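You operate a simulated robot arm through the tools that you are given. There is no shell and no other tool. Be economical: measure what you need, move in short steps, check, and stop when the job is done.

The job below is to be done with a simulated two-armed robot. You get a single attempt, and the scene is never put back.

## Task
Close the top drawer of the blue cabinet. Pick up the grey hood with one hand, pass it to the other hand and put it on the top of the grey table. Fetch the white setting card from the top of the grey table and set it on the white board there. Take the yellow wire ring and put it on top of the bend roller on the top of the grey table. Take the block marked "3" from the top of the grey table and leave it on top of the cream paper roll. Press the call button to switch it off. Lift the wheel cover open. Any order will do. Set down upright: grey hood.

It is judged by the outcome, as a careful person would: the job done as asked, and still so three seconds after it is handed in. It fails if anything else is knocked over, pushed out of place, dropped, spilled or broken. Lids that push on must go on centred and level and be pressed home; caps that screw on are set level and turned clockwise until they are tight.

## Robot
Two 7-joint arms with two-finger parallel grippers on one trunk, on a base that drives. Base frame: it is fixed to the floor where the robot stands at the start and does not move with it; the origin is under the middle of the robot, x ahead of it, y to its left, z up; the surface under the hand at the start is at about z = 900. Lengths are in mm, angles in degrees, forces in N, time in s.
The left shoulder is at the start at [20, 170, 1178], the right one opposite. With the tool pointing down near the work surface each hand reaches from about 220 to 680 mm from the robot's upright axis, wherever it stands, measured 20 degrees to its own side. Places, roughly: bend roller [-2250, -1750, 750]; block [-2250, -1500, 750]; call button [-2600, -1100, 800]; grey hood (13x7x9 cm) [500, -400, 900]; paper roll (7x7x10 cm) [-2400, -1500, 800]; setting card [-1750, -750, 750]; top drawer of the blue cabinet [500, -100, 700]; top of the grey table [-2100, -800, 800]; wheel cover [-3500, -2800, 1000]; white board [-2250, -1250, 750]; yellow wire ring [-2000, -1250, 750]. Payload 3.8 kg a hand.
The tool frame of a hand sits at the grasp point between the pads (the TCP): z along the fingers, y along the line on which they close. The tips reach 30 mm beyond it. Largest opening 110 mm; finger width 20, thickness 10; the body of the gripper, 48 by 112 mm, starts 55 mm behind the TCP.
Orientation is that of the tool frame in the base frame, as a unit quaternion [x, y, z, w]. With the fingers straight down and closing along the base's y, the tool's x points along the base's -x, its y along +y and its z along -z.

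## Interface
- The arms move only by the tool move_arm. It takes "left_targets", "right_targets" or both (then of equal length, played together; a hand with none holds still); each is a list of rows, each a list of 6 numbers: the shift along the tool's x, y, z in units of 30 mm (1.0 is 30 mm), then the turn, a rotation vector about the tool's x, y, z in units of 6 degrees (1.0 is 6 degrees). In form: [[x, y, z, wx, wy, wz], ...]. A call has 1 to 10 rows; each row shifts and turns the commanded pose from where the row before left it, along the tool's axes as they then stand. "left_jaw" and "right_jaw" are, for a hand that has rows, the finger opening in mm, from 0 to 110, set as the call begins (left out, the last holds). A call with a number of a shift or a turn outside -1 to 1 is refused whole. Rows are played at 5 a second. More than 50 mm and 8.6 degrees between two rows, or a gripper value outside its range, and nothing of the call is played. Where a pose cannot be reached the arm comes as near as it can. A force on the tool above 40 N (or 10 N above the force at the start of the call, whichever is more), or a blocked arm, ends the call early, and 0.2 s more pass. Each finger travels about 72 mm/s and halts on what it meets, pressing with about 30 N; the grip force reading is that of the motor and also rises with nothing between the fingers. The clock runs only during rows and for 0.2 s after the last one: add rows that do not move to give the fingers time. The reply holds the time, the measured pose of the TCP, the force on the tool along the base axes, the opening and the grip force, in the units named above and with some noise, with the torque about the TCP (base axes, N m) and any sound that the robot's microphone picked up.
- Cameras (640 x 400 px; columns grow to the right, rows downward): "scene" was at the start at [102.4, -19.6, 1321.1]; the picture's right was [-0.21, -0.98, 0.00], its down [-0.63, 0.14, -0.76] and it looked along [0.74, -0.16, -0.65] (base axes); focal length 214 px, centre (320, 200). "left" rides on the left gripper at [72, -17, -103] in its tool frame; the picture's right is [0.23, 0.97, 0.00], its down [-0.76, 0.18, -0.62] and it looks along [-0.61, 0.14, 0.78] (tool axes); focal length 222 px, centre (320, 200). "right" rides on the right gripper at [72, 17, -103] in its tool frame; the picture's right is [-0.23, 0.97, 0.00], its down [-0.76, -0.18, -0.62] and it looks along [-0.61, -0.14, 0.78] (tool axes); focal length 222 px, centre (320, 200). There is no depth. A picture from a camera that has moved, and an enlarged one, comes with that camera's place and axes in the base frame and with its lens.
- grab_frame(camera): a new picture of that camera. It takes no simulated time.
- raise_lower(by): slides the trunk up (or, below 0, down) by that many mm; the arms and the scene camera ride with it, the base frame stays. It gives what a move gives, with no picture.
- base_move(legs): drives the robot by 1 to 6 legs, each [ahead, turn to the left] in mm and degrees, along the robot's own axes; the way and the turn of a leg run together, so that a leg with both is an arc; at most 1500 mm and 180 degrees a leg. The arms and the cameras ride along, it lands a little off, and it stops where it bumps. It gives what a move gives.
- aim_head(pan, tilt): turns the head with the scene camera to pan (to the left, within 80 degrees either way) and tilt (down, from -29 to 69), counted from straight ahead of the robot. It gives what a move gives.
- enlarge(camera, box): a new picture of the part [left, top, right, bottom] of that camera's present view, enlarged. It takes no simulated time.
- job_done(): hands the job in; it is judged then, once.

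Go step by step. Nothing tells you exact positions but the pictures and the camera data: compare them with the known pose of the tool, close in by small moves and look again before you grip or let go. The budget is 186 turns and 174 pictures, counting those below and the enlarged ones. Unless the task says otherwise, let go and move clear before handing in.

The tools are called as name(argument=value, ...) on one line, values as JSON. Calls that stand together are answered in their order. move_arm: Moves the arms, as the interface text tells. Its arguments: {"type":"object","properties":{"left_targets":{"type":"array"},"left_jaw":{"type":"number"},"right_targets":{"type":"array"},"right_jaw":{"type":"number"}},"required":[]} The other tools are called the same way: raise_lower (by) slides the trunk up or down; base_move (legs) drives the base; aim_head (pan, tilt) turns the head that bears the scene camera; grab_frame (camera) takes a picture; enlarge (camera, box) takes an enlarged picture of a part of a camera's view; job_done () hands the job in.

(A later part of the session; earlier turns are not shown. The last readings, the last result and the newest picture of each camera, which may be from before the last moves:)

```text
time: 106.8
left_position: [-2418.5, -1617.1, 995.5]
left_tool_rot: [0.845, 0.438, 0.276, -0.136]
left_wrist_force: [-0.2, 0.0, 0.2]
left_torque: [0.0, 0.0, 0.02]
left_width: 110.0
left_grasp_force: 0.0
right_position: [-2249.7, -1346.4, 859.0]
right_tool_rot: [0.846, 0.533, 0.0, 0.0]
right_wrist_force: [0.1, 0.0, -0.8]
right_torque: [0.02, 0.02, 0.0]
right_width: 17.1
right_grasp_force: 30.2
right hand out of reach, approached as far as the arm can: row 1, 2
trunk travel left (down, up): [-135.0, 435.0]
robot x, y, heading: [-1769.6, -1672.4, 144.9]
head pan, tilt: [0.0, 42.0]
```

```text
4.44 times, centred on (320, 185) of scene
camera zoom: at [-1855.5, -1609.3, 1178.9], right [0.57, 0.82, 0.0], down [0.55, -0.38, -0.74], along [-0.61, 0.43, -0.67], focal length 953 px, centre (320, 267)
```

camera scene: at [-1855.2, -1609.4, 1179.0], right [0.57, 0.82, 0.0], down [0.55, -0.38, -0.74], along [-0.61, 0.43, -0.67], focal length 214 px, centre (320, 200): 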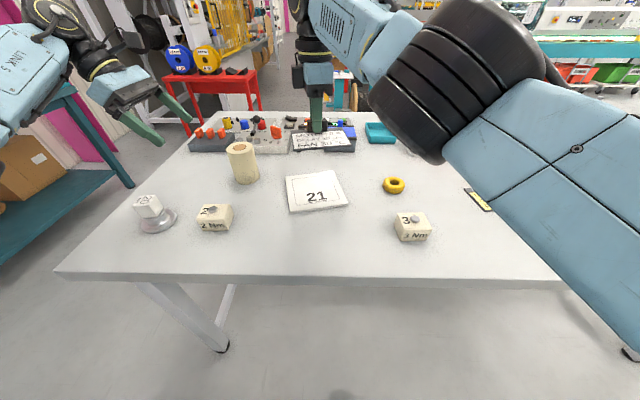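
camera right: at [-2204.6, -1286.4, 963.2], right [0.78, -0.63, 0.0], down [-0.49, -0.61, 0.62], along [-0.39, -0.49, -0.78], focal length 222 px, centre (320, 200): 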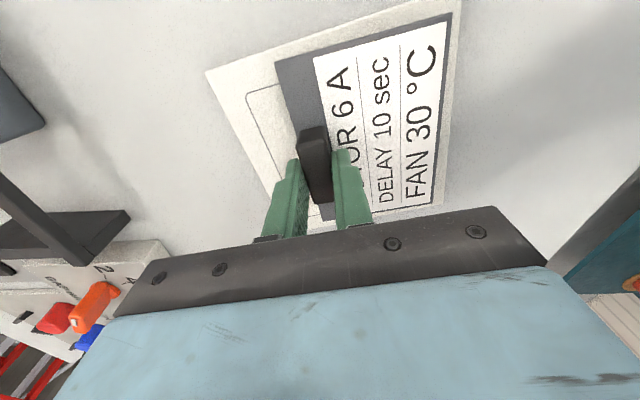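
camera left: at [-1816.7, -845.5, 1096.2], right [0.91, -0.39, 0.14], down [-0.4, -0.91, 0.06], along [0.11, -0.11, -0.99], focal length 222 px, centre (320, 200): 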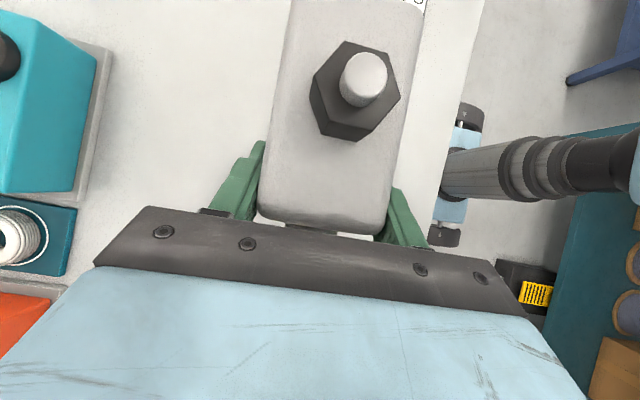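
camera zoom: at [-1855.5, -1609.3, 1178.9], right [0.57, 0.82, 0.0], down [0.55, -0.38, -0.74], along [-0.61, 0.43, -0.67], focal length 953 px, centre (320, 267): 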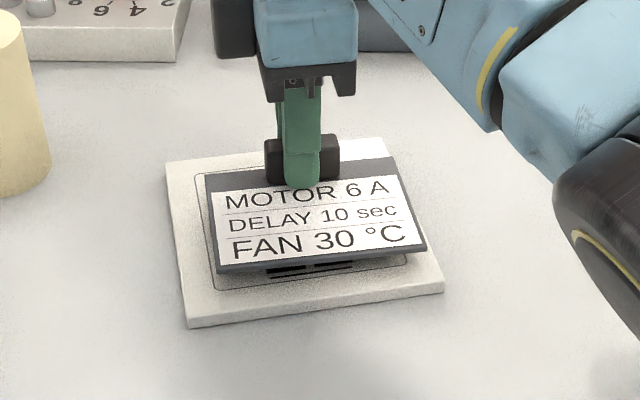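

Nearly centred; I shift ~6 mm left and lower to contact.

move_arm(right_targets=[[-0.2, 0, 0.1, 0, 0, 0], [0, 0, 0.15, 0, 0, 0], [0, 0, 0.15, 0, 0, 0]])

enlarge(camera="scene", box=[260, 140, 380, 230])

```text
time: 107.5
left_position: [-2420.1, -1617.5, 994.2]
left_tool_rot: [0.845, 0.438, 0.275, -0.136]
left_wrist_force: [-0.4, 0.0, 0.2]
left_torque: [0.03, -0.02, 0.0]
left_width: 109.7
left_grasp_force: 0.1
right_position: [-2252.8, -1350.6, 849.3]
right_tool_rot: [0.846, 0.533, 0.0, 0.0]
right_wrist_force: [-0.7, 0.3, -1.4]
right_torque: [-0.03, 0.03, 0.0]
right_width: 17.1
right_grasp_force: 29.8
trunk travel left (down, up): [-135.0, 435.0]
robot x, y, heading: [-1765.1, -1670.3, 144.8]
head pan, tilt: [0.0, 42.0]
```

```text
4.44 times, centred on (320, 185) of scene
camera zoom: at [-1855.4, -1609.4, 1178.9], right [0.57, 0.82, 0.0], down [0.55, -0.38, -0.74], along [-0.61, 0.43, -0.67], focal length 953 px, centre (320, 267)
```

zoom: 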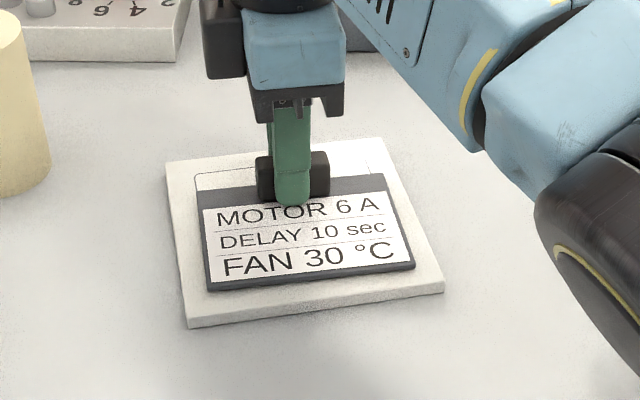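

move_arm(right_targets=[[0, -0.1, 0.08, 0, 0, 0], [0, 0, 0.08, 0, 0, 0]])

enlarge(camera="scene", box=[280, 160, 360, 220])

```text
time: 108.2
left_position: [-2417.2, -1618.3, 996.8]
left_tool_rot: [0.845, 0.437, 0.276, -0.136]
left_wrist_force: [-0.3, -0.1, 0.3]
left_torque: [0.03, 0.01, 0.0]
left_width: 109.9
left_grasp_force: 0.1
right_position: [-2254.8, -1350.3, 846.7]
right_tool_rot: [0.846, 0.533, -0.002, -0.002]
right_wrist_force: [1.7, 1.2, 16.7]
right_torque: [0.03, -0.27, -0.04]
right_width: 17.1
right_grasp_force: 29.8
trunk travel left (down, up): [-135.0, 435.0]
robot x, y, heading: [-1765.7, -1670.5, 144.7]
head pan, tilt: [0.0, 42.0]
```

```text
6.67 times, centred on (320, 190) of scene
camera zoom: at [-1854.1, -1610.0, 1179.2], right [0.57, 0.82, 0.0], down [0.55, -0.38, -0.74], along [-0.61, 0.43, -0.67], focal length 1430 px, centre (320, 267)
```

zoom: 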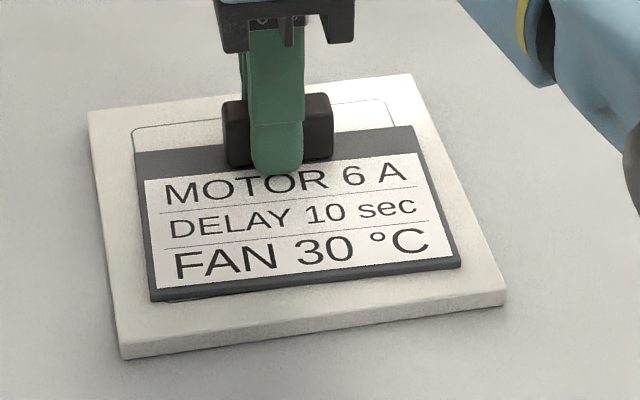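

Card is resting on the board. Release and lift away.

move_arm(right_targets=[[0, 0, -0.08, 0, 0, 0], [0, 0, 0, 0, 0, 0]])

move_arm(right_targets=[[0, 0, 0, 0, 0, 0], [0, 0, 0, 0, 0, 0], [0, 0, 0, 0, 0, 0], [0, 0, -0.5, 0, 0, 0], [0, 0, -1, 0, 0, 0], [0, 0, -1, 0, 0, 0], [0, 0, -1, 0, 0, 0], [0.5, 0.5, -1, 0, 0, 0], [1, 0.5, 0, 0, 0, 0], [1, 0.5, 0, 0, 0, 0]], right_jaw=60)

grab_frame(camera="scene")

grab_frame(camera="left")

```text
time: 108.8
left_position: [-2419.0, -1617.7, 996.4]
left_tool_rot: [0.845, 0.437, 0.276, -0.137]
left_wrist_force: [0.1, -0.1, -0.2]
left_torque: [0.02, 0.04, 0.02]
left_width: 110.1
left_grasp_force: 0.1
right_position: [-2254.2, -1350.5, 846.9]
right_tool_rot: [0.846, 0.533, 0.001, 0.0]
right_wrist_force: [-1.1, 1.6, 14.1]
right_torque: [0.18, -0.07, -0.02]
right_width: 17.1
right_grasp_force: 30.1
trunk travel left (down, up): [-135.0, 435.0]
robot x, y, heading: [-1770.5, -1669.1, 144.7]
head pan, tilt: [0.0, 42.0]
```

```text
time: 111.0
left_position: [-2419.4, -1617.9, 995.2]
left_tool_rot: [0.845, 0.438, 0.276, -0.136]
left_wrist_force: [-1.0, 0.3, 0.2]
left_torque: [-0.01, -0.01, 0.0]
left_width: 110.0
left_grasp_force: 0.0
right_position: [-2225.3, -1287.5, 993.0]
right_tool_rot: [0.846, 0.533, 0.001, 0.002]
right_wrist_force: [-0.6, -0.2, -0.4]
right_torque: [-0.03, 0.0, 0.0]
right_width: 59.8
right_grasp_force: 0.0
right hand out of reach, approached as far as the arm can: row 7, 8, 9, 10
trunk travel left (down, up): [-135.0, 435.0]
robot x, y, heading: [-1767.5, -1670.3, 144.8]
head pan, tilt: [0.0, 42.0]
```

```text
113 pictures are left
camera scene: at [-1855.2, -1609.1, 1178.9], right [0.57, 0.82, 0.0], down [0.55, -0.38, -0.74], along [-0.61, 0.43, -0.67], focal length 214 px, centre (320, 200)
```

scene: 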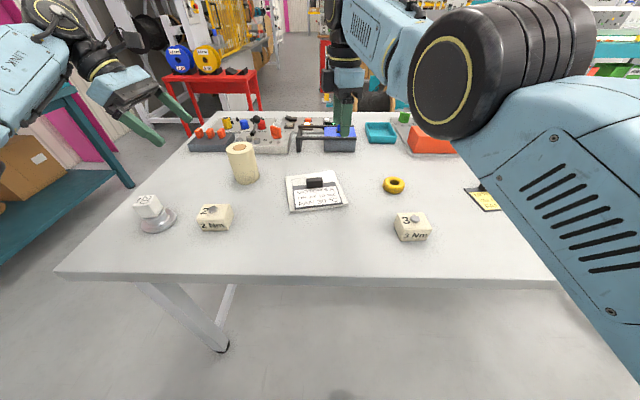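

```text
112 pictures are left
camera left: at [-2433.5, -1607.5, 1121.6], right [0.9, -0.41, 0.14], down [-0.42, -0.9, 0.06], along [0.1, -0.12, -0.99], focal length 222 px, centre (320, 200)
```

left: 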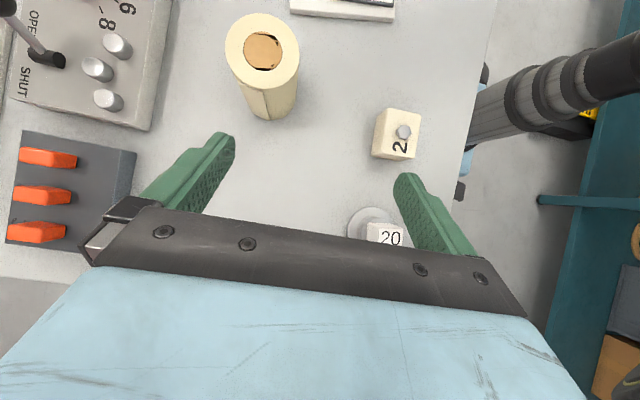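

Card is placed well. Next the "3" block with the left hand: I retract the right hand, straighten the left hand and turn right 40° so block and ring lie on the left hand's side.

move_arm(left_targets=[[0, 0, 0, 0, -1, 0], [0, 0, 0, 0, -1, 0], [0, 0, 0, 0, -1, 0], [0, 0, 0, 0, -1, 0], [0, 0, 0, 0, -1, 0], [0, 0, 0, 0, -1, 0]], right_targets=[[0, 1, -0.5, 0, 0, 0], [0, 1, -0.5, 0, 0, 0], [0, 1, -0.5, 0, 0, 0], [0.3, 1, 0, 0, 0, 0], [0.5, 1, 0, 0, 0, 0], [0.5, 1, 0, 0, 0, 0]])

move_arm(left_targets=[[0, 0, 0, 0, 0, 1], [0, 0, 0, 0, 0, 1], [0, 0, 0, 0, 0, 1], [0, 0, 0, 0, 0, 1], [0, 0, 0, 0, 0, 1], [0, 0, 0, 0, 0, 1], [0, 0, 0, 0, 0, 1], [0, 0, 0, 0, 0, 1]], left_jaw=90)

base_move(legs=[[0, -40]])

aim_head(pan=20, tilt=45)

grab_frame(camera="scene")

grab_frame(camera="left")

```text
time: 112.3
left_position: [-2418.2, -1617.7, 995.6]
left_tool_rot: [0.889, 0.459, 0.0, 0.005]
left_wrist_force: [-0.1, -0.5, -1.3]
left_torque: [-0.01, -0.01, 0.01]
left_width: 110.2
left_grasp_force: 0.0
right_position: [-2196.3, -1291.1, 1085.9]
right_tool_rot: [0.846, 0.534, 0.001, 0.002]
right_wrist_force: [0.3, -0.6, -0.1]
right_torque: [-0.01, 0.01, 0.04]
right_width: 59.9
right_grasp_force: 0.0
right hand out of reach, approached as far as the arm can: row 1, 2, 3, 4, 5, 6
trunk travel left (down, up): [-135.0, 435.0]
robot x, y, heading: [-1766.9, -1663.2, 144.9]
head pan, tilt: [0.0, 42.0]
```

```text
time: 114.2
left_position: [-2418.9, -1617.7, 995.4]
left_tool_rot: [0.998, 0.057, 0.003, 0.005]
left_wrist_force: [-0.3, 0.2, -0.4]
left_torque: [-0.02, 0.03, 0.03]
left_width: 89.8
left_grasp_force: 0.0
right_position: [-2195.5, -1291.3, 1085.5]
right_tool_rot: [0.846, 0.533, 0.001, 0.001]
right_wrist_force: [-0.8, 0.5, -0.4]
right_torque: [0.0, 0.0, -0.01]
right_width: 60.0
right_grasp_force: 0.0
trunk travel left (down, up): [-135.0, 435.0]
robot x, y, heading: [-1765.6, -1670.7, 144.6]
head pan, tilt: [0.0, 42.0]
```

```text
time: 116.4
left_position: [-2234.0, -1209.9, 995.2]
left_tool_rot: [0.957, -0.289, 0.001, 0.005]
left_wrist_force: [-0.7, -0.7, 0.6]
left_torque: [0.0, 0.04, -0.02]
left_width: 89.8
left_grasp_force: 0.0
right_position: [-1851.4, -1104.4, 1085.7]
right_tool_rot: [0.978, 0.21, 0.001, 0.002]
right_wrist_force: [0.3, 0.0, 0.5]
right_torque: [0.01, 0.02, -0.01]
right_width: 60.2
right_grasp_force: 0.1
trunk travel left (down, up): [-135.0, 435.0]
robot x, y, heading: [-1766.3, -1669.0, 104.8]
head pan, tilt: [0.0, 42.0]
```

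```text
time: 117.2
left_position: [-2233.8, -1210.3, 995.4]
left_tool_rot: [0.958, -0.288, 0.001, 0.006]
left_wrist_force: [-0.9, -0.4, 0.0]
left_torque: [0.01, 0.0, -0.02]
left_width: 90.0
left_grasp_force: 0.1
right_position: [-1852.7, -1104.9, 1084.7]
right_tool_rot: [0.978, 0.209, 0.001, 0.002]
right_wrist_force: [-0.9, 0.5, 0.8]
right_torque: [0.03, 0.0, -0.01]
right_width: 59.8
right_grasp_force: 0.1
trunk travel left (down, up): [-135.0, 435.0]
robot x, y, heading: [-1767.0, -1664.8, 104.6]
head pan, tilt: [20.0, 45.0]
```

```text
111 pictures are left
camera scene: at [-1821.4, -1582.4, 1174.6], right [0.82, 0.57, 0.0], down [0.4, -0.58, -0.71], along [-0.4, 0.58, -0.71], focal length 214 px, centre (320, 200)
```

scene: 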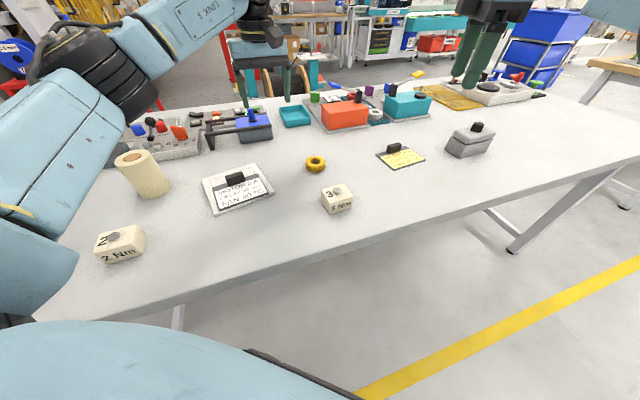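

```text
110 pictures are left
camera left: at [-2162.5, -1234.3, 1099.4], right [-0.35, -0.94, 0.01], down [-0.73, 0.28, 0.62], along [-0.58, 0.21, -0.78], focal length 222 px, centre (320, 200)
```

left: 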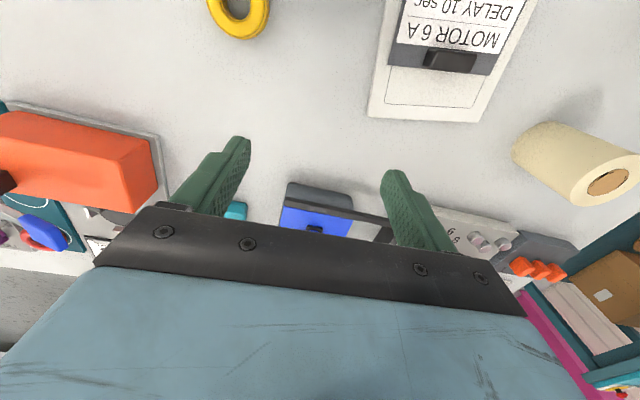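

Block "3" located at about (-1995,-1270). I bring the left hand above it.

move_arm(left_targets=[[0.967, -0.342, 0, 0, 0, 0], [0.967, -0.342, 0, 0, 0, 0], [0.967, -0.342, 0.4, 0, 0, 0], [0.967, -0.342, 0.4, 0, 0, 0], [0.967, -0.342, 0.5, 0, 0, 0], [0.967, -0.342, 0.5, 0, 0, 0], [0.967, -0.342, 0.5, 0, 0, 0], [0.967, -0.342, 0.5, 0, 0, 0]], left_jaw=90)

grab_frame(camera="left")

enlarge(camera="scene", box=[270, 130, 400, 230])

```text
time: 119.0
left_position: [-1994.7, -1269.8, 912.1]
left_tool_rot: [0.958, -0.287, 0.001, 0.004]
left_wrist_force: [0.4, 0.2, -0.5]
left_torque: [-0.02, 0.01, 0.0]
left_width: 90.2
left_grasp_force: 0.0
right_position: [-1852.0, -1105.3, 1085.1]
right_tool_rot: [0.978, 0.209, 0.001, 0.003]
right_wrist_force: [0.5, -0.3, -0.6]
right_torque: [0.04, 0.04, -0.03]
right_width: 59.9
right_grasp_force: 0.0
trunk travel left (down, up): [-135.0, 435.0]
robot x, y, heading: [-1766.0, -1665.3, 104.9]
head pan, tilt: [20.0, 45.0]
```

```text
109 pictures are left
camera left: at [-1923.9, -1294.1, 1016.1], right [-0.35, -0.94, 0.01], down [-0.73, 0.28, 0.62], along [-0.58, 0.21, -0.78], focal length 222 px, centre (320, 200)
```

left: 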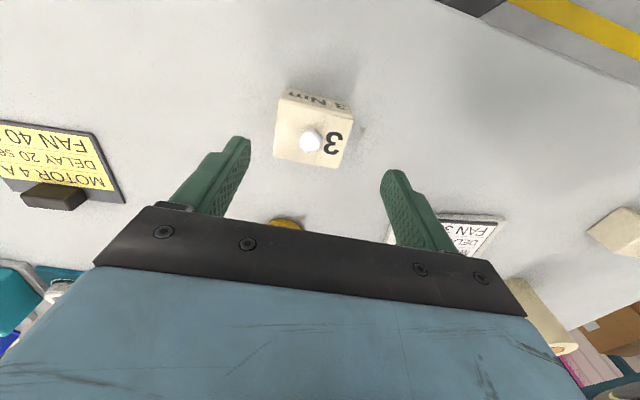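

```text
4.00 times, centred on (335, 180) of scene
camera zoom: at [-1821.2, -1582.4, 1174.6], right [0.82, 0.57, 0.0], down [0.4, -0.58, -0.71], along [-0.4, 0.58, -0.71], focal length 858 px, centre (260, 280)
```

zoom: 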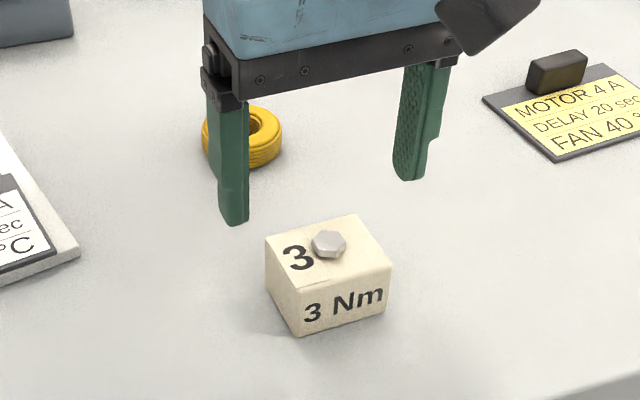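

Aligned. Small correction, descend and grip the block.

move_arm(left_targets=[[0.11, -0.19, 0.8, 0, 0, 0], [0, 0, 0.8, 0, 0, 0], [0, 0, 0.8, 0, 0, 0]])

grab_frame(camera="left")

move_arm(left_targets=[[0, 0, 0, 0, 0, 0], [0, 0, 0, 0, 0, 0], [0, 0, 0, 0, 0, 0], [0, 0, 0, 0, 0, 0], [0, 0, 0, 0, 0, 0]], left_jaw=0)

move_arm(left_targets=[[0, 0, -0.5, 0, 0, 0], [0, 0, -1, 0, 0, 0], [0, 0, -1, 0, 0, 0], [0, 0, -1, 0, 0, 0], [0, 0, -1, 0, 0, 0], [0, 0, -1, 0, 0, 0], [0, 0, -1, 0, 0, 0]])

grab_frame(camera="left")

```text
time: 119.8
left_position: [-1988.9, -1268.0, 838.8]
left_tool_rot: [0.957, -0.289, 0.001, 0.006]
left_wrist_force: [0.8, 0.3, 0.0]
left_torque: [0.03, 0.0, -0.01]
left_width: 89.8
left_grasp_force: 0.1
right_position: [-1852.4, -1105.8, 1086.1]
right_tool_rot: [0.978, 0.21, 0.0, 0.002]
right_wrist_force: [0.3, 0.7, -0.1]
right_torque: [-0.01, -0.01, -0.03]
right_width: 59.8
right_grasp_force: 0.2
trunk travel left (down, up): [-135.0, 435.0]
robot x, y, heading: [-1768.6, -1668.1, 104.8]
head pan, tilt: [20.0, 45.0]
```

```text
107 pictures are left
camera left: at [-1918.2, -1292.2, 943.3], right [-0.35, -0.94, 0.01], down [-0.73, 0.28, 0.62], along [-0.58, 0.21, -0.78], focal length 222 px, centre (320, 200)
```

left: 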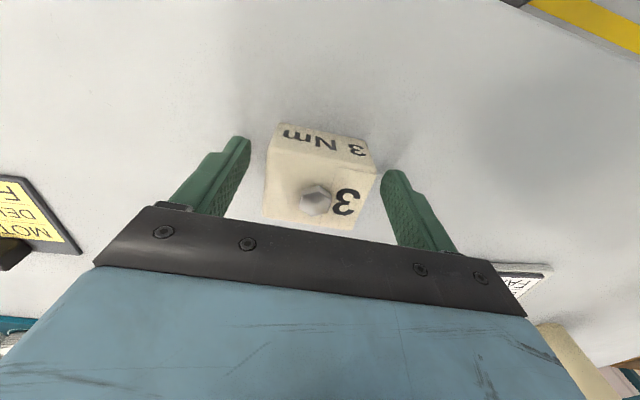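

```text
time: 121.0
left_position: [-1990.1, -1269.0, 840.1]
left_tool_rot: [0.957, -0.288, 0.001, 0.005]
left_wrist_force: [0.1, 0.3, 0.2]
left_torque: [-0.03, -0.01, -0.02]
left_width: 59.5
left_grasp_force: 30.1
right_position: [-1850.9, -1105.1, 1085.5]
right_tool_rot: [0.978, 0.21, 0.001, 0.003]
right_wrist_force: [0.9, 0.6, 0.5]
right_torque: [0.0, -0.02, 0.01]
right_width: 60.1
right_grasp_force: 0.0
trunk travel left (down, up): [-135.0, 435.0]
robot x, y, heading: [-1770.7, -1665.9, 104.8]
head pan, tilt: [20.0, 45.0]
```

```text
time: 122.7
left_position: [-1988.4, -1266.2, 1035.5]
left_tool_rot: [0.957, -0.288, 0.001, 0.006]
left_wrist_force: [0.1, -0.4, -1.7]
left_torque: [-0.02, -0.02, 0.0]
left_width: 59.8
left_grasp_force: 29.8
right_position: [-1851.9, -1105.4, 1085.4]
right_tool_rot: [0.978, 0.21, 0.001, 0.001]
right_wrist_force: [-0.1, -0.2, -1.2]
right_torque: [0.02, 0.04, 0.0]
right_width: 60.1
right_grasp_force: 0.0
trunk travel left (down, up): [-135.0, 435.0]
robot x, y, heading: [-1768.1, -1667.1, 104.8]
head pan, tilt: [20.0, 45.0]
```

```text
106 pictures are left
camera left: at [-1917.8, -1290.6, 1139.3], right [-0.35, -0.94, 0.01], down [-0.73, 0.28, 0.62], along [-0.58, 0.21, -0.78], focal length 222 px, centre (320, 200)
```

left: 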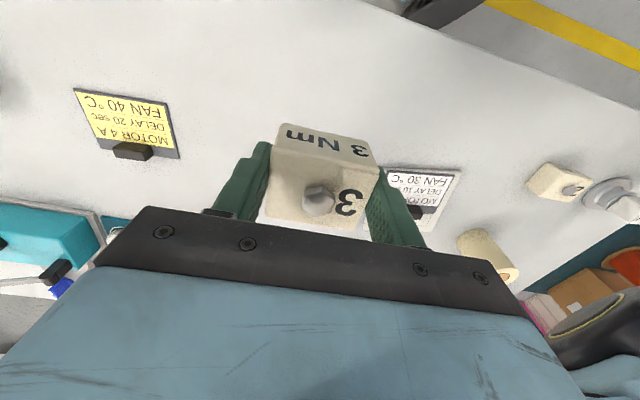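

Block gripped and lifted. Now I turn back left, close in, and carry it above the paper roll at about (-2402,-1487).

base_move(legs=[[0, 40], [60, 0]])

move_arm(left_targets=[[-0.886, 0, 0, 0, 0, 0], [-0.886, 0, 0, 0, 0, 0], [-0.886, 0, 0, 0, 0, 0], [-0.886, 0, 0, 0, 0, 0], [-0.886, 0, 0, 0, 0, 0], [-0.886, 0, 0, 0, 0, 0]])

grab_frame(camera="left")

grab_frame(camera="scene")

```text
time: 125.5
left_position: [-2243.4, -1465.1, 1034.4]
left_tool_rot: [0.998, 0.055, 0.004, 0.005]
left_wrist_force: [0.2, 0.3, -2.3]
left_torque: [0.01, -0.02, 0.03]
left_width: 59.7
left_grasp_force: 30.0
right_position: [-2242.4, -1252.6, 1084.7]
right_tool_rot: [0.848, 0.529, 0.002, 0.002]
right_wrist_force: [-0.2, -0.1, -0.5]
right_torque: [-0.02, -0.02, -0.02]
right_width: 59.9
right_grasp_force: 0.0
trunk travel left (down, up): [-135.0, 435.0]
robot x, y, heading: [-1817.2, -1631.9, 144.6]
head pan, tilt: [20.0, 45.0]
```

```text
time: 126.9
left_position: [-2402.6, -1482.9, 1033.9]
left_tool_rot: [0.999, 0.054, 0.002, 0.005]
left_wrist_force: [0.3, -0.5, -1.2]
left_torque: [-0.04, -0.01, -0.01]
left_width: 59.6
left_grasp_force: 30.3
right_position: [-2239.9, -1253.2, 1085.3]
right_tool_rot: [0.849, 0.529, 0.001, 0.003]
right_wrist_force: [-0.1, -0.1, 0.9]
right_torque: [-0.02, 0.0, -0.02]
right_width: 59.9
right_grasp_force: 0.0
trunk travel left (down, up): [-135.0, 435.0]
robot x, y, heading: [-1816.3, -1631.7, 144.7]
head pan, tilt: [20.0, 45.0]
```

```text
105 pictures are left
camera left: at [-2331.9, -1456.0, 1137.2], right [0.33, -0.94, 0.01], down [-0.74, -0.25, 0.62], along [-0.58, -0.21, -0.78], focal length 222 px, centre (320, 200)
```

left: 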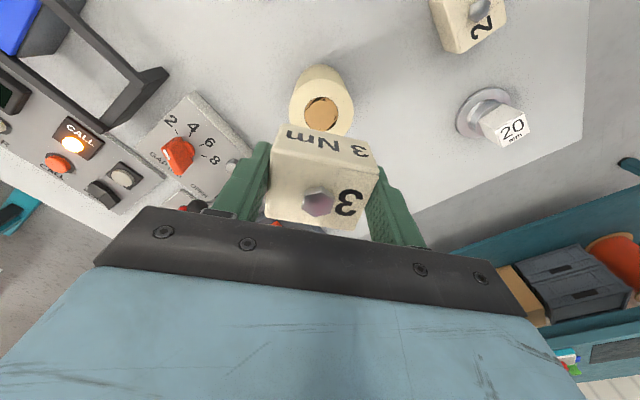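

```text
104 pictures are left
camera scene: at [-1913.7, -1601.1, 1174.5], right [0.27, 0.96, 0.0], down [0.68, -0.19, -0.71], along [-0.68, 0.19, -0.71], focal length 214 px, centre (320, 200)
```

scene: 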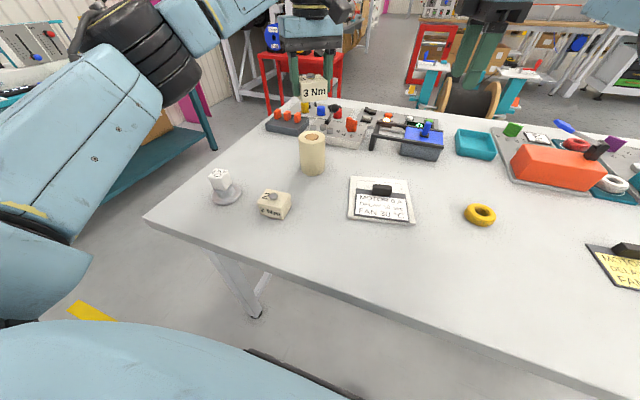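

Block is right above the roll (within 3 mm). I lower it.

move_arm(left_targets=[[0, 0, 0.9, 0, 0, 0], [0, 0, 0.9, 0, 0, 0], [0, 0, 0.8, 0, 0, 0], [0, 0, 0.2, 0, 0, 0]])

enlarge(camera="scene", box=[260, 80, 380, 190])

grab_frame(camera="left")

```text
time: 127.9
left_position: [-2402.5, -1482.8, 950.3]
left_tool_rot: [0.999, 0.054, 0.004, 0.005]
left_wrist_force: [-0.5, 1.3, -1.7]
left_torque: [-0.02, -0.02, 0.01]
left_width: 59.7
left_grasp_force: 30.4
right_position: [-2240.4, -1253.2, 1084.5]
right_tool_rot: [0.848, 0.53, 0.002, 0.002]
right_wrist_force: [0.0, 0.4, 0.1]
right_torque: [-0.01, 0.0, -0.01]
right_width: 59.9
right_grasp_force: 0.0
trunk travel left (down, up): [-135.0, 435.0]
robot x, y, heading: [-1820.7, -1631.0, 144.7]
head pan, tilt: [20.0, 45.0]
```

```text
3.64 times, centred on (320, 135) of scene
camera zoom: at [-1913.5, -1601.1, 1174.6], right [0.27, 0.96, 0.0], down [0.68, -0.19, -0.71], along [-0.68, 0.19, -0.71], focal length 780 px, centre (320, 436)
```

zoom: 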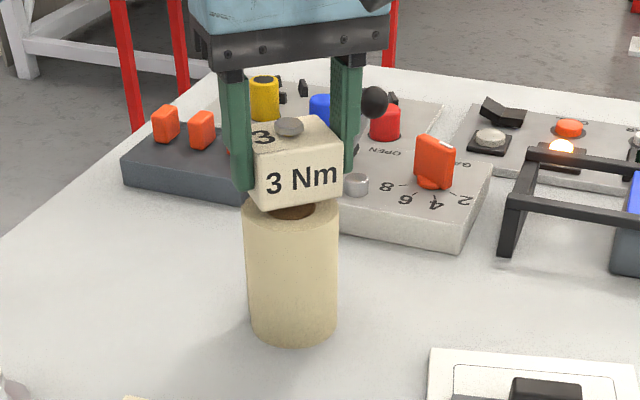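

```text
102 pictures are left
camera left: at [-2330.9, -1456.6, 1054.0], right [0.33, -0.94, 0.01], down [-0.74, -0.25, 0.62], along [-0.58, -0.21, -0.78], focal length 222 px, centre (320, 200)
```

left: 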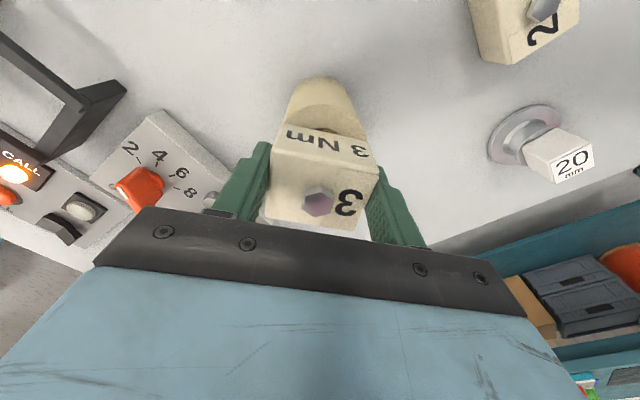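

move_arm(left_targets=[[0, 0.13, 0.17, 0, 0, 0], [0, 0, 0.15, 0, 0, 0], [0, 0, 0.1, 0, 0, 0]])

enlarge(camera="scene", box=[260, 80, 380, 190])

```text
time: 128.7
left_position: [-2400.5, -1486.4, 940.6]
left_tool_rot: [0.998, 0.055, 0.002, 0.003]
left_wrist_force: [-2.0, 0.6, 9.8]
left_torque: [0.28, -0.01, 0.04]
left_width: 59.8
left_grasp_force: 29.7
right_position: [-2239.1, -1254.3, 1084.9]
right_tool_rot: [0.848, 0.53, 0.002, 0.003]
right_wrist_force: [-0.6, -0.3, 0.6]
right_torque: [-0.02, -0.01, 0.02]
right_width: 60.2
right_grasp_force: 0.0
trunk travel left (down, up): [-135.0, 435.0]
robot x, y, heading: [-1817.5, -1636.6, 144.6]
head pan, tilt: [20.0, 45.0]
```

```text
3.64 times, centred on (320, 135) of scene
camera zoom: at [-1912.9, -1601.3, 1174.8], right [0.27, 0.96, 0.0], down [0.68, -0.19, -0.71], along [-0.68, 0.19, -0.71], focal length 780 px, centre (320, 436)
```

zoom: 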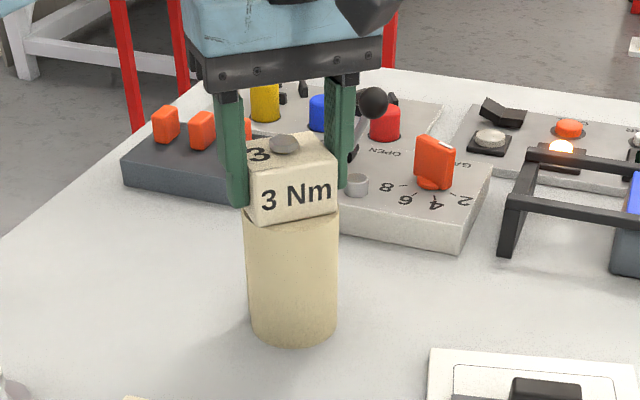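

Block sits on the roll top. I ease off, release, and lift.

move_arm(left_targets=[[0, 0, -0.08, 0, 0, 0], [0, 0, 0, 0, 0, 0]])

move_arm(left_targets=[[0, 0, 0, 0, 0, 0], [0, 0, 0, 0, 0, 0], [0, 0, 0, 0, 0, 0], [0, 0, -0.4, 0, 0, 0], [0, 0, -1, 0, 0, 0], [0, 0, -1, 0, 0, 0], [0, 0, -1, 0, 0, 0], [0, 0, -1, 0, 0, 0]], left_jaw=85)

grab_frame(camera="left")

grab_frame(camera="scene")

```text
time: 129.3
left_position: [-2400.1, -1487.6, 940.5]
left_tool_rot: [0.999, 0.054, 0.002, 0.005]
left_wrist_force: [-1.6, 1.1, 4.7]
left_torque: [0.2, 0.05, 0.03]
left_width: 59.7
left_grasp_force: 29.8
right_position: [-2240.5, -1253.1, 1084.9]
right_tool_rot: [0.849, 0.529, 0.001, 0.003]
right_wrist_force: [-0.1, 0.0, 0.2]
right_torque: [0.0, 0.01, 0.01]
right_width: 59.9
right_grasp_force: 0.0
trunk travel left (down, up): [-135.0, 435.0]
robot x, y, heading: [-1817.3, -1634.7, 144.4]
head pan, tilt: [20.0, 45.0]
```

```text
time: 131.1
left_position: [-2400.8, -1485.9, 1071.0]
left_tool_rot: [0.999, 0.053, 0.003, 0.004]
left_wrist_force: [-0.3, -0.8, -0.1]
left_torque: [-0.03, 0.0, 0.0]
left_width: 85.2
left_grasp_force: 0.0
right_position: [-2240.2, -1253.3, 1084.8]
right_tool_rot: [0.848, 0.529, 0.001, 0.001]
right_wrist_force: [0.2, -0.4, -0.8]
right_torque: [0.01, 0.05, -0.01]
right_width: 59.9
right_grasp_force: 0.1
trunk travel left (down, up): [-135.0, 435.0]
robot x, y, heading: [-1819.9, -1631.2, 144.5]
head pan, tilt: [20.0, 45.0]
```

```text
100 pictures are left
camera left: at [-2330.9, -1459.6, 1175.9], right [0.33, -0.94, 0.01], down [-0.74, -0.25, 0.62], along [-0.58, -0.21, -0.78], focal length 222 px, centre (320, 200)
```

left: 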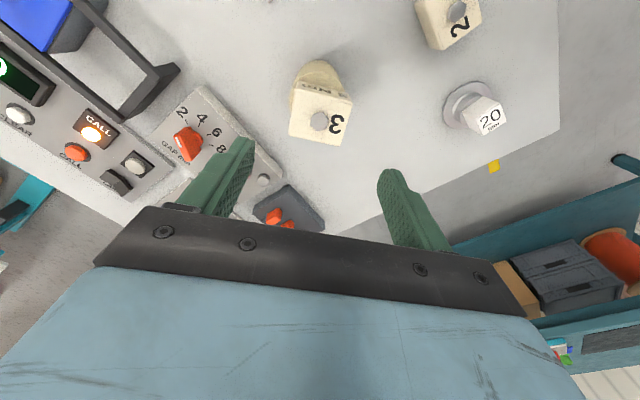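

```text
99 pictures are left
camera scene: at [-1913.0, -1601.1, 1174.6], right [0.27, 0.96, 0.0], down [0.68, -0.19, -0.71], along [-0.68, 0.19, -0.71], focal length 214 px, centre (320, 200)
```

scene: 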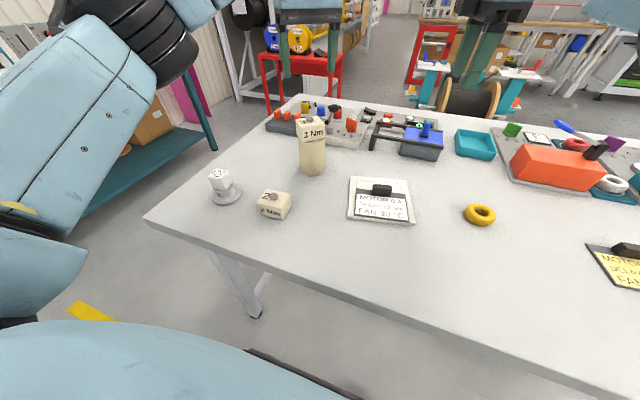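

Block "3" stands on the roll. Now a close look at the roller and call panel.

enlarge(camera="left", box=[410, 50, 550, 150])

enlarge(camera="left", box=[0, 60, 200, 210])

enlarge(camera="scene", box=[190, 150, 260, 220])

```text
4.00 times, centred on (480, 100) of left
camera zoom: at [-2330.9, -1459.6, 1175.9], right [0.33, -0.94, 0.01], down [-0.74, -0.25, 0.62], along [-0.58, -0.21, -0.78], focal length 888 px, centre (-320, 600)
```

zoom: 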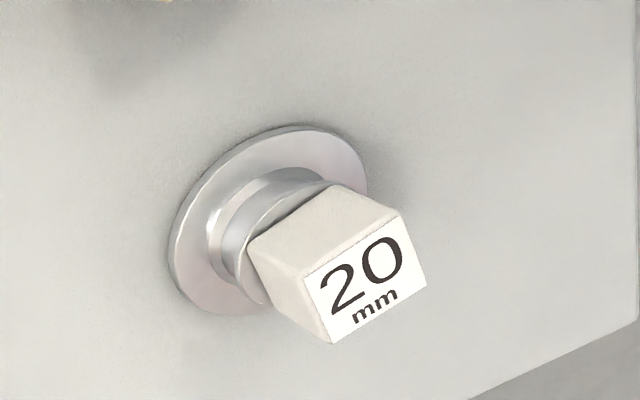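

```text
2.67 times, centred on (100, 135) of left
camera zoom: at [-2330.9, -1459.6, 1175.9], right [0.33, -0.94, 0.01], down [-0.74, -0.25, 0.62], along [-0.58, -0.21, -0.78], focal length 592 px, centre (907, 373)
```

zoom: 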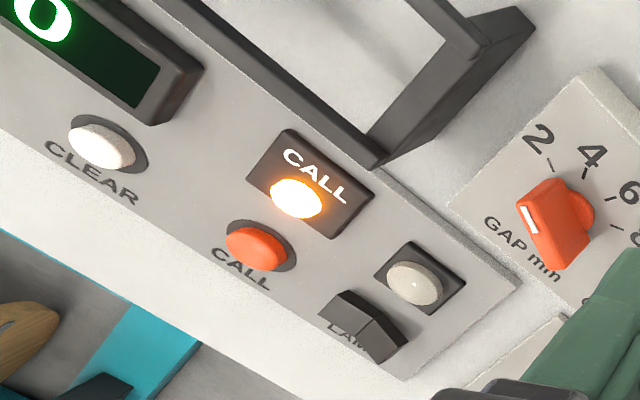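

```text
5.71 times, centred on (225, 185) of scene
camera zoom: at [-1913.0, -1601.1, 1174.6], right [0.27, 0.96, 0.0], down [0.68, -0.19, -0.71], along [-0.68, 0.19, -0.71], focal length 1226 px, centre (863, 286)
```

zoom: 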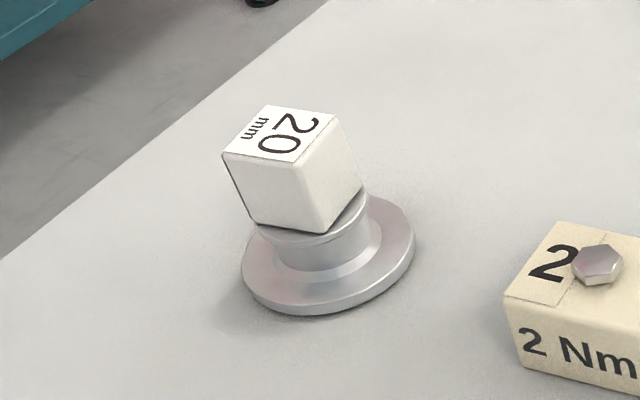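

The CALL control is the red button under the lit lamp. The roller has a white "20 mm" cube sitting on it, apparently loose; I go over it with the left hand to check whether it lifts off.

move_arm(left_targets=[[0.115, 0.98, 0, 0, 0, 0], [0.115, 0.98, 0, 0, 0, 0], [0.115, 0.98, 0, 0, 0, 0], [0.115, 0.98, 0, 0, 0, 0], [0.115, 0.98, 0, 0, 0, 0], [0.115, 0.98, 0, 0, 0, 0], [0.115, 0.98, 0, 0, 0, 0], [0.115, 0.98, 0, 0, 0, 0]])

move_arm(left_targets=[[0, 0, 0.6, 0, 0, 1], [0, 0, 0.6, 0, 0, 1], [0, 0, 0.6, 0, 0, 1], [0, 0, 0.6, 0, 0, 1], [0, 0, 0.6, 0, 0, 1], [0, 0, 0.6, 0, 0, 1]])

aim_head(pan=42, tilt=45)

grab_frame(camera="left")

grab_frame(camera="scene")

```text
time: 132.9
left_position: [-2347.3, -1717.0, 1076.3]
left_tool_rot: [0.999, 0.054, 0.003, 0.004]
left_wrist_force: [0.3, -0.2, -0.1]
left_torque: [-0.03, -0.05, -0.02]
left_width: 85.0
left_grasp_force: 0.0
right_position: [-2239.5, -1255.6, 1085.4]
right_tool_rot: [0.848, 0.529, 0.002, 0.001]
right_wrist_force: [0.3, 0.2, 0.5]
right_torque: [0.01, -0.02, 0.02]
right_width: 59.8
right_grasp_force: 0.0
trunk travel left (down, up): [-135.0, 435.0]
robot x, y, heading: [-1818.0, -1632.9, 144.2]
head pan, tilt: [20.0, 45.0]
```

```text
time: 134.3
left_position: [-2348.3, -1719.2, 966.0]
left_tool_rot: [0.966, -0.259, 0.004, 0.004]
left_wrist_force: [0.6, -0.1, 0.0]
left_torque: [-0.03, -0.01, -0.02]
left_width: 85.0
left_grasp_force: 0.1
right_position: [-2240.8, -1253.1, 1084.1]
right_tool_rot: [0.848, 0.53, 0.002, 0.002]
right_wrist_force: [-0.7, -0.2, 0.3]
right_torque: [-0.02, -0.03, -0.01]
right_width: 60.1
right_grasp_force: 0.0
trunk travel left (down, up): [-135.0, 435.0]
robot x, y, heading: [-1817.1, -1631.4, 144.4]
head pan, tilt: [20.0, 45.0]
```

```text
time: 135.1
left_position: [-2348.3, -1718.7, 965.1]
left_tool_rot: [0.967, -0.256, 0.004, 0.003]
left_wrist_force: [0.0, 0.4, 0.0]
left_torque: [-0.01, 0.01, -0.03]
left_width: 85.2
left_grasp_force: 0.0
right_position: [-2240.3, -1254.0, 1085.1]
right_tool_rot: [0.848, 0.53, 0.001, 0.002]
right_wrist_force: [0.2, 0.0, -0.7]
right_torque: [0.01, 0.0, 0.0]
right_width: 60.0
right_grasp_force: 0.2
trunk travel left (down, up): [-135.0, 435.0]
robot x, y, heading: [-1818.3, -1634.8, 144.2]
head pan, tilt: [42.0, 45.0]
```

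```text
95 pictures are left
camera left: at [-2276.4, -1737.7, 1070.2], right [-0.29, -0.96, 0.01], down [-0.75, 0.23, 0.62], along [-0.59, 0.17, -0.79], focal length 222 px, centre (320, 200)
```

left: 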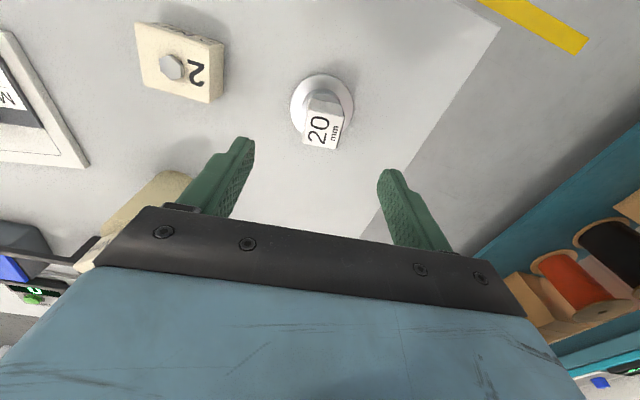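

```text
94 pictures are left
camera scene: at [-1915.8, -1632.0, 1174.6], right [-0.11, 0.99, 0.0], down [0.7, 0.08, -0.71], along [-0.7, -0.08, -0.71], focal length 214 px, centre (320, 200)
```

scene: 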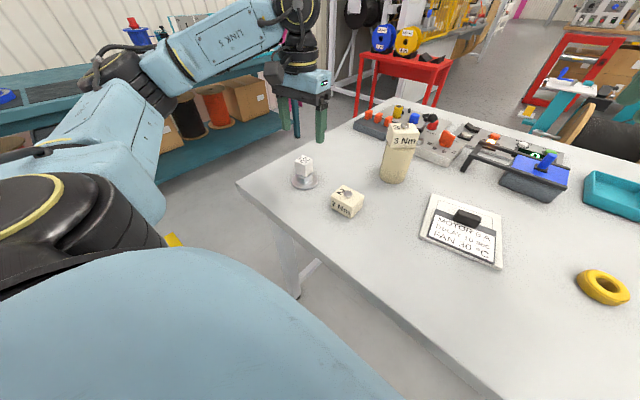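

enlarge(camera="left", box=[270, 60, 380, 160])

enlarge(camera="scene", box=[260, 120, 350, 200])

```text
4.00 times, centred on (325, 110) of left
camera zoom: at [-2276.4, -1737.7, 1070.2], right [-0.29, -0.96, 0.01], down [-0.75, 0.23, 0.62], along [-0.59, 0.17, -0.79], focal length 888 px, centre (300, 560)
```

zoom: 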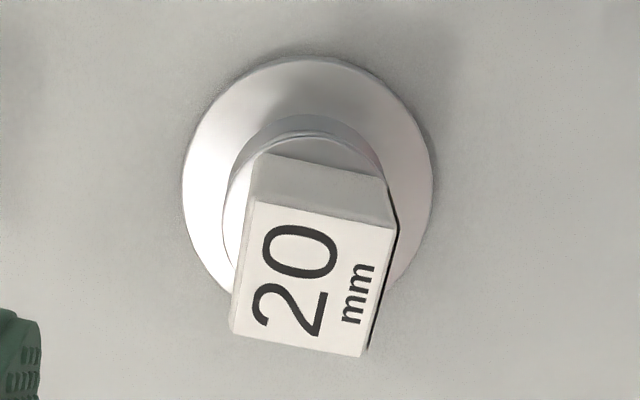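

```text
5.00 times, centred on (305, 160) of scene
camera zoom: at [-1915.8, -1632.0, 1174.6], right [-0.11, 0.99, 0.0], down [0.7, 0.08, -0.71], along [-0.7, -0.08, -0.71], focal length 1072 px, centre (395, 400)
```

zoom: 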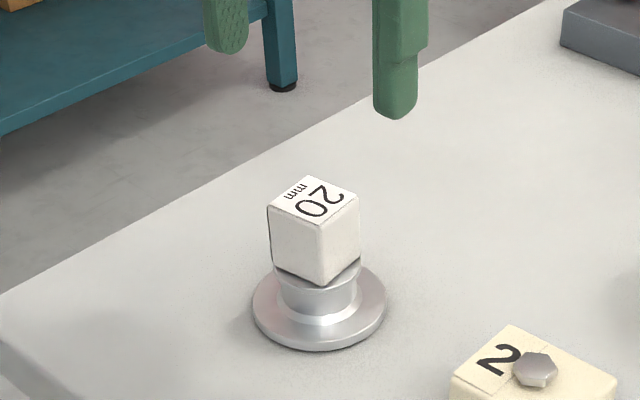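

The cube looks like a separate block standing on the roller. I descend so only the cube is between the fingertips.

move_arm(left_targets=[[0, 0, 0.9, 0, 0, 0], [0, 0, 0.9, 0, 0, 0], [0, 0, 0.9, 0, 0, 0.3]], left_jaw=75)

enlarge(camera="scene", box=[260, 110, 350, 200])

grab_frame(camera="left")

```text
time: 135.9
left_position: [-2347.1, -1718.4, 884.5]
left_tool_rot: [0.962, -0.272, 0.004, 0.003]
left_wrist_force: [0.0, 0.2, 0.8]
left_torque: [0.02, -0.02, -0.02]
left_width: 74.8
left_grasp_force: 0.1
right_position: [-2240.1, -1254.2, 1085.5]
right_tool_rot: [0.848, 0.529, 0.002, 0.003]
right_wrist_force: [-0.5, 0.4, 0.7]
right_torque: [0.02, 0.0, 0.0]
right_width: 60.1
right_grasp_force: 0.1
trunk travel left (down, up): [-135.0, 435.0]
robot x, y, heading: [-1820.3, -1632.1, 144.4]
head pan, tilt: [42.0, 45.0]
```

```text
4.44 times, centred on (305, 155) of scene
camera zoom: at [-1916.0, -1632.1, 1174.5], right [-0.11, 0.99, 0.0], down [0.7, 0.08, -0.71], along [-0.7, -0.08, -0.71], focal length 953 px, centre (387, 400)
```

zoom: 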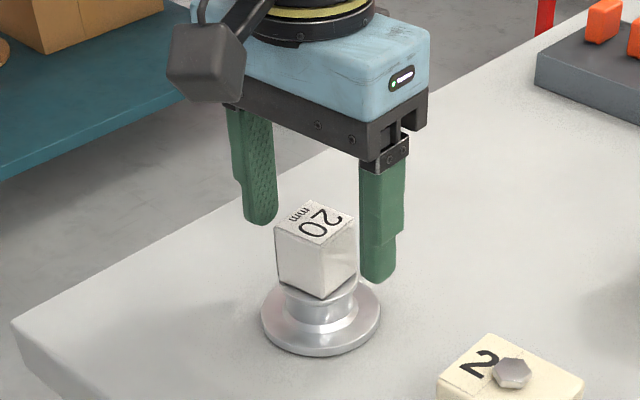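

```text
90 pictures are left
camera left: at [-2276.4, -1740.3, 989.4], right [-0.32, -0.95, 0.01], down [-0.75, 0.25, 0.62], along [-0.59, 0.19, -0.79], focal length 222 px, centre (320, 200)
```

left: 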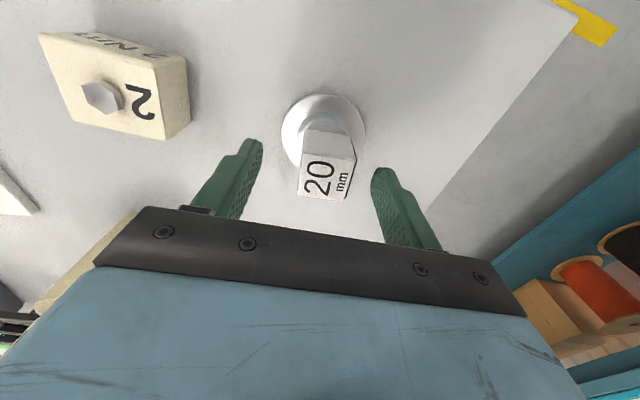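

move_arm(left_targets=[[0.15, 0, 0.2, 0, 0, -0.4]])

move_arm(left_targets=[[0, 0, 0, 0, 0, 0], [0, 0, 0, 0, 0, 0], [0, 0, 0, 0, 0, 0], [0, 0, 0, 0, 0, 0]], left_jaw=0)

move_arm(left_targets=[[0, 0, -0.15, 0, 0, 0], [0, 0, -0.15, 0, 0, 0], [0, 0, -0.2, 0, 0, 0]])

enlarge(camera="scene", box=[260, 110, 350, 200])

```text
time: 136.3
left_position: [-2342.9, -1720.9, 879.2]
left_tool_rot: [0.968, -0.252, 0.004, 0.004]
left_wrist_force: [-0.1, 0.8, -0.7]
left_torque: [0.01, -0.02, 0.01]
left_width: 75.0
left_grasp_force: 0.2
right_position: [-2241.5, -1254.9, 1085.2]
right_tool_rot: [0.848, 0.53, 0.002, 0.003]
right_wrist_force: [0.4, 0.3, -0.2]
right_torque: [-0.01, -0.03, 0.03]
right_width: 59.7
right_grasp_force: 0.0
trunk travel left (down, up): [-135.0, 435.0]
robot x, y, heading: [-1816.1, -1634.6, 144.7]
head pan, tilt: [42.0, 45.0]
```

```text
time: 137.3
left_position: [-2344.1, -1720.0, 879.1]
left_tool_rot: [0.968, -0.252, 0.004, 0.004]
left_wrist_force: [0.1, 0.2, 0.8]
left_torque: [-0.05, 0.05, -0.04]
left_width: 33.5
left_grasp_force: 30.3
right_position: [-2240.2, -1253.3, 1085.1]
right_tool_rot: [0.848, 0.53, 0.002, 0.002]
right_wrist_force: [0.2, -0.5, 0.3]
right_torque: [0.02, -0.02, -0.01]
right_width: 60.2
right_grasp_force: 0.1
trunk travel left (down, up): [-135.0, 435.0]
robot x, y, heading: [-1817.4, -1631.5, 144.4]
head pan, tilt: [42.0, 45.0]
```

```text
time: 138.1
left_position: [-2343.6, -1721.2, 894.4]
left_tool_rot: [0.968, -0.252, 0.004, 0.003]
left_wrist_force: [0.4, -0.3, -2.1]
left_torque: [-0.01, -0.03, 0.01]
left_width: 33.3
left_grasp_force: 29.5
right_position: [-2241.7, -1254.3, 1085.5]
right_tool_rot: [0.848, 0.53, 0.001, 0.002]
right_wrist_force: [0.6, -1.0, -0.2]
right_torque: [-0.01, 0.0, 0.01]
right_width: 60.1
right_grasp_force: 0.2
trunk travel left (down, up): [-135.0, 435.0]
robot x, y, heading: [-1814.4, -1630.3, 144.6]
head pan, tilt: [42.0, 45.0]
```

```text
4.44 times, centred on (305, 155) of scene
camera zoom: at [-1916.0, -1632.1, 1174.6], right [-0.11, 0.99, 0.0], down [0.7, 0.08, -0.71], along [-0.7, -0.08, -0.71], focal length 953 px, centre (387, 400)
```

zoom: 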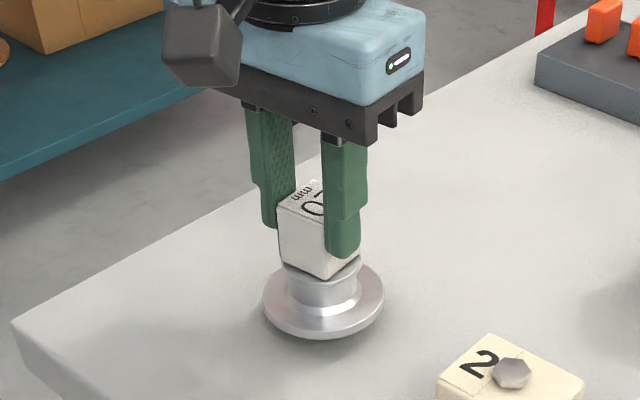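

The whole roller lifts with the cube, so the cube is part of the bend roller. I set it straight back down in place and release.

move_arm(left_targets=[[0, 0, 0.2, 0, 0, 0], [0, 0, 0.15, 0, 0, 0], [0, 0, 0.13, 0, 0, 0]])

move_arm(left_targets=[[0, 0, 0, 0, 0, 0], [0, 0, 0, 0, 0, 0], [0, 0, 0, 0, 0, 0], [0, 0, -0.3, 0, 0, 0], [0, 0, -0.8, 0, 0, 0], [0, 0, -1, 0, 0, 0], [0, 0, -1, 0, 0, 0], [0, 0, -1, 0, 0, 0]], left_jaw=75)

enlarge(camera="scene", box=[260, 110, 350, 200])

```text
time: 138.9
left_position: [-2343.3, -1721.9, 879.9]
left_tool_rot: [0.968, -0.251, 0.005, 0.003]
left_wrist_force: [0.0, -0.2, -1.8]
left_torque: [0.0, -0.02, 0.01]
left_width: 33.7
left_grasp_force: 30.4
right_position: [-2240.5, -1253.8, 1085.5]
right_tool_rot: [0.848, 0.53, 0.001, 0.002]
right_wrist_force: [0.5, -0.6, -0.3]
right_torque: [0.03, 0.0, 0.01]
right_width: 60.0
right_grasp_force: 0.1
trunk travel left (down, up): [-135.0, 435.0]
robot x, y, heading: [-1817.8, -1633.8, 144.6]
head pan, tilt: [42.0, 45.0]
```

```text
time: 140.7
left_position: [-2342.8, -1720.2, 1002.1]
left_tool_rot: [0.968, -0.251, 0.004, 0.004]
left_wrist_force: [0.1, 0.2, 1.0]
left_torque: [-0.01, -0.01, 0.02]
left_width: 74.9
left_grasp_force: 0.0
right_position: [-2239.8, -1253.8, 1084.9]
right_tool_rot: [0.849, 0.529, 0.0, 0.001]
right_wrist_force: [0.0, -0.6, 0.4]
right_torque: [-0.02, 0.01, 0.01]
right_width: 59.9
right_grasp_force: 0.1
trunk travel left (down, up): [-135.0, 435.0]
robot x, y, heading: [-1814.4, -1634.8, 144.5]
head pan, tilt: [42.0, 45.0]
```

```text
4.44 times, centred on (305, 155) of scene
camera zoom: at [-1915.6, -1632.0, 1174.6], right [-0.11, 0.99, 0.0], down [0.7, 0.08, -0.71], along [-0.7, -0.08, -0.71], focal length 953 px, centre (387, 400)
```

zoom: 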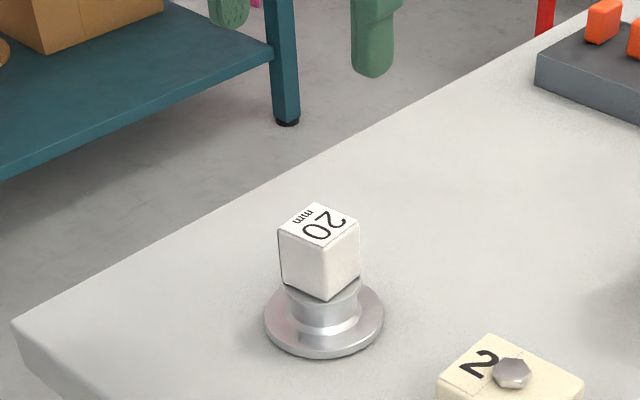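

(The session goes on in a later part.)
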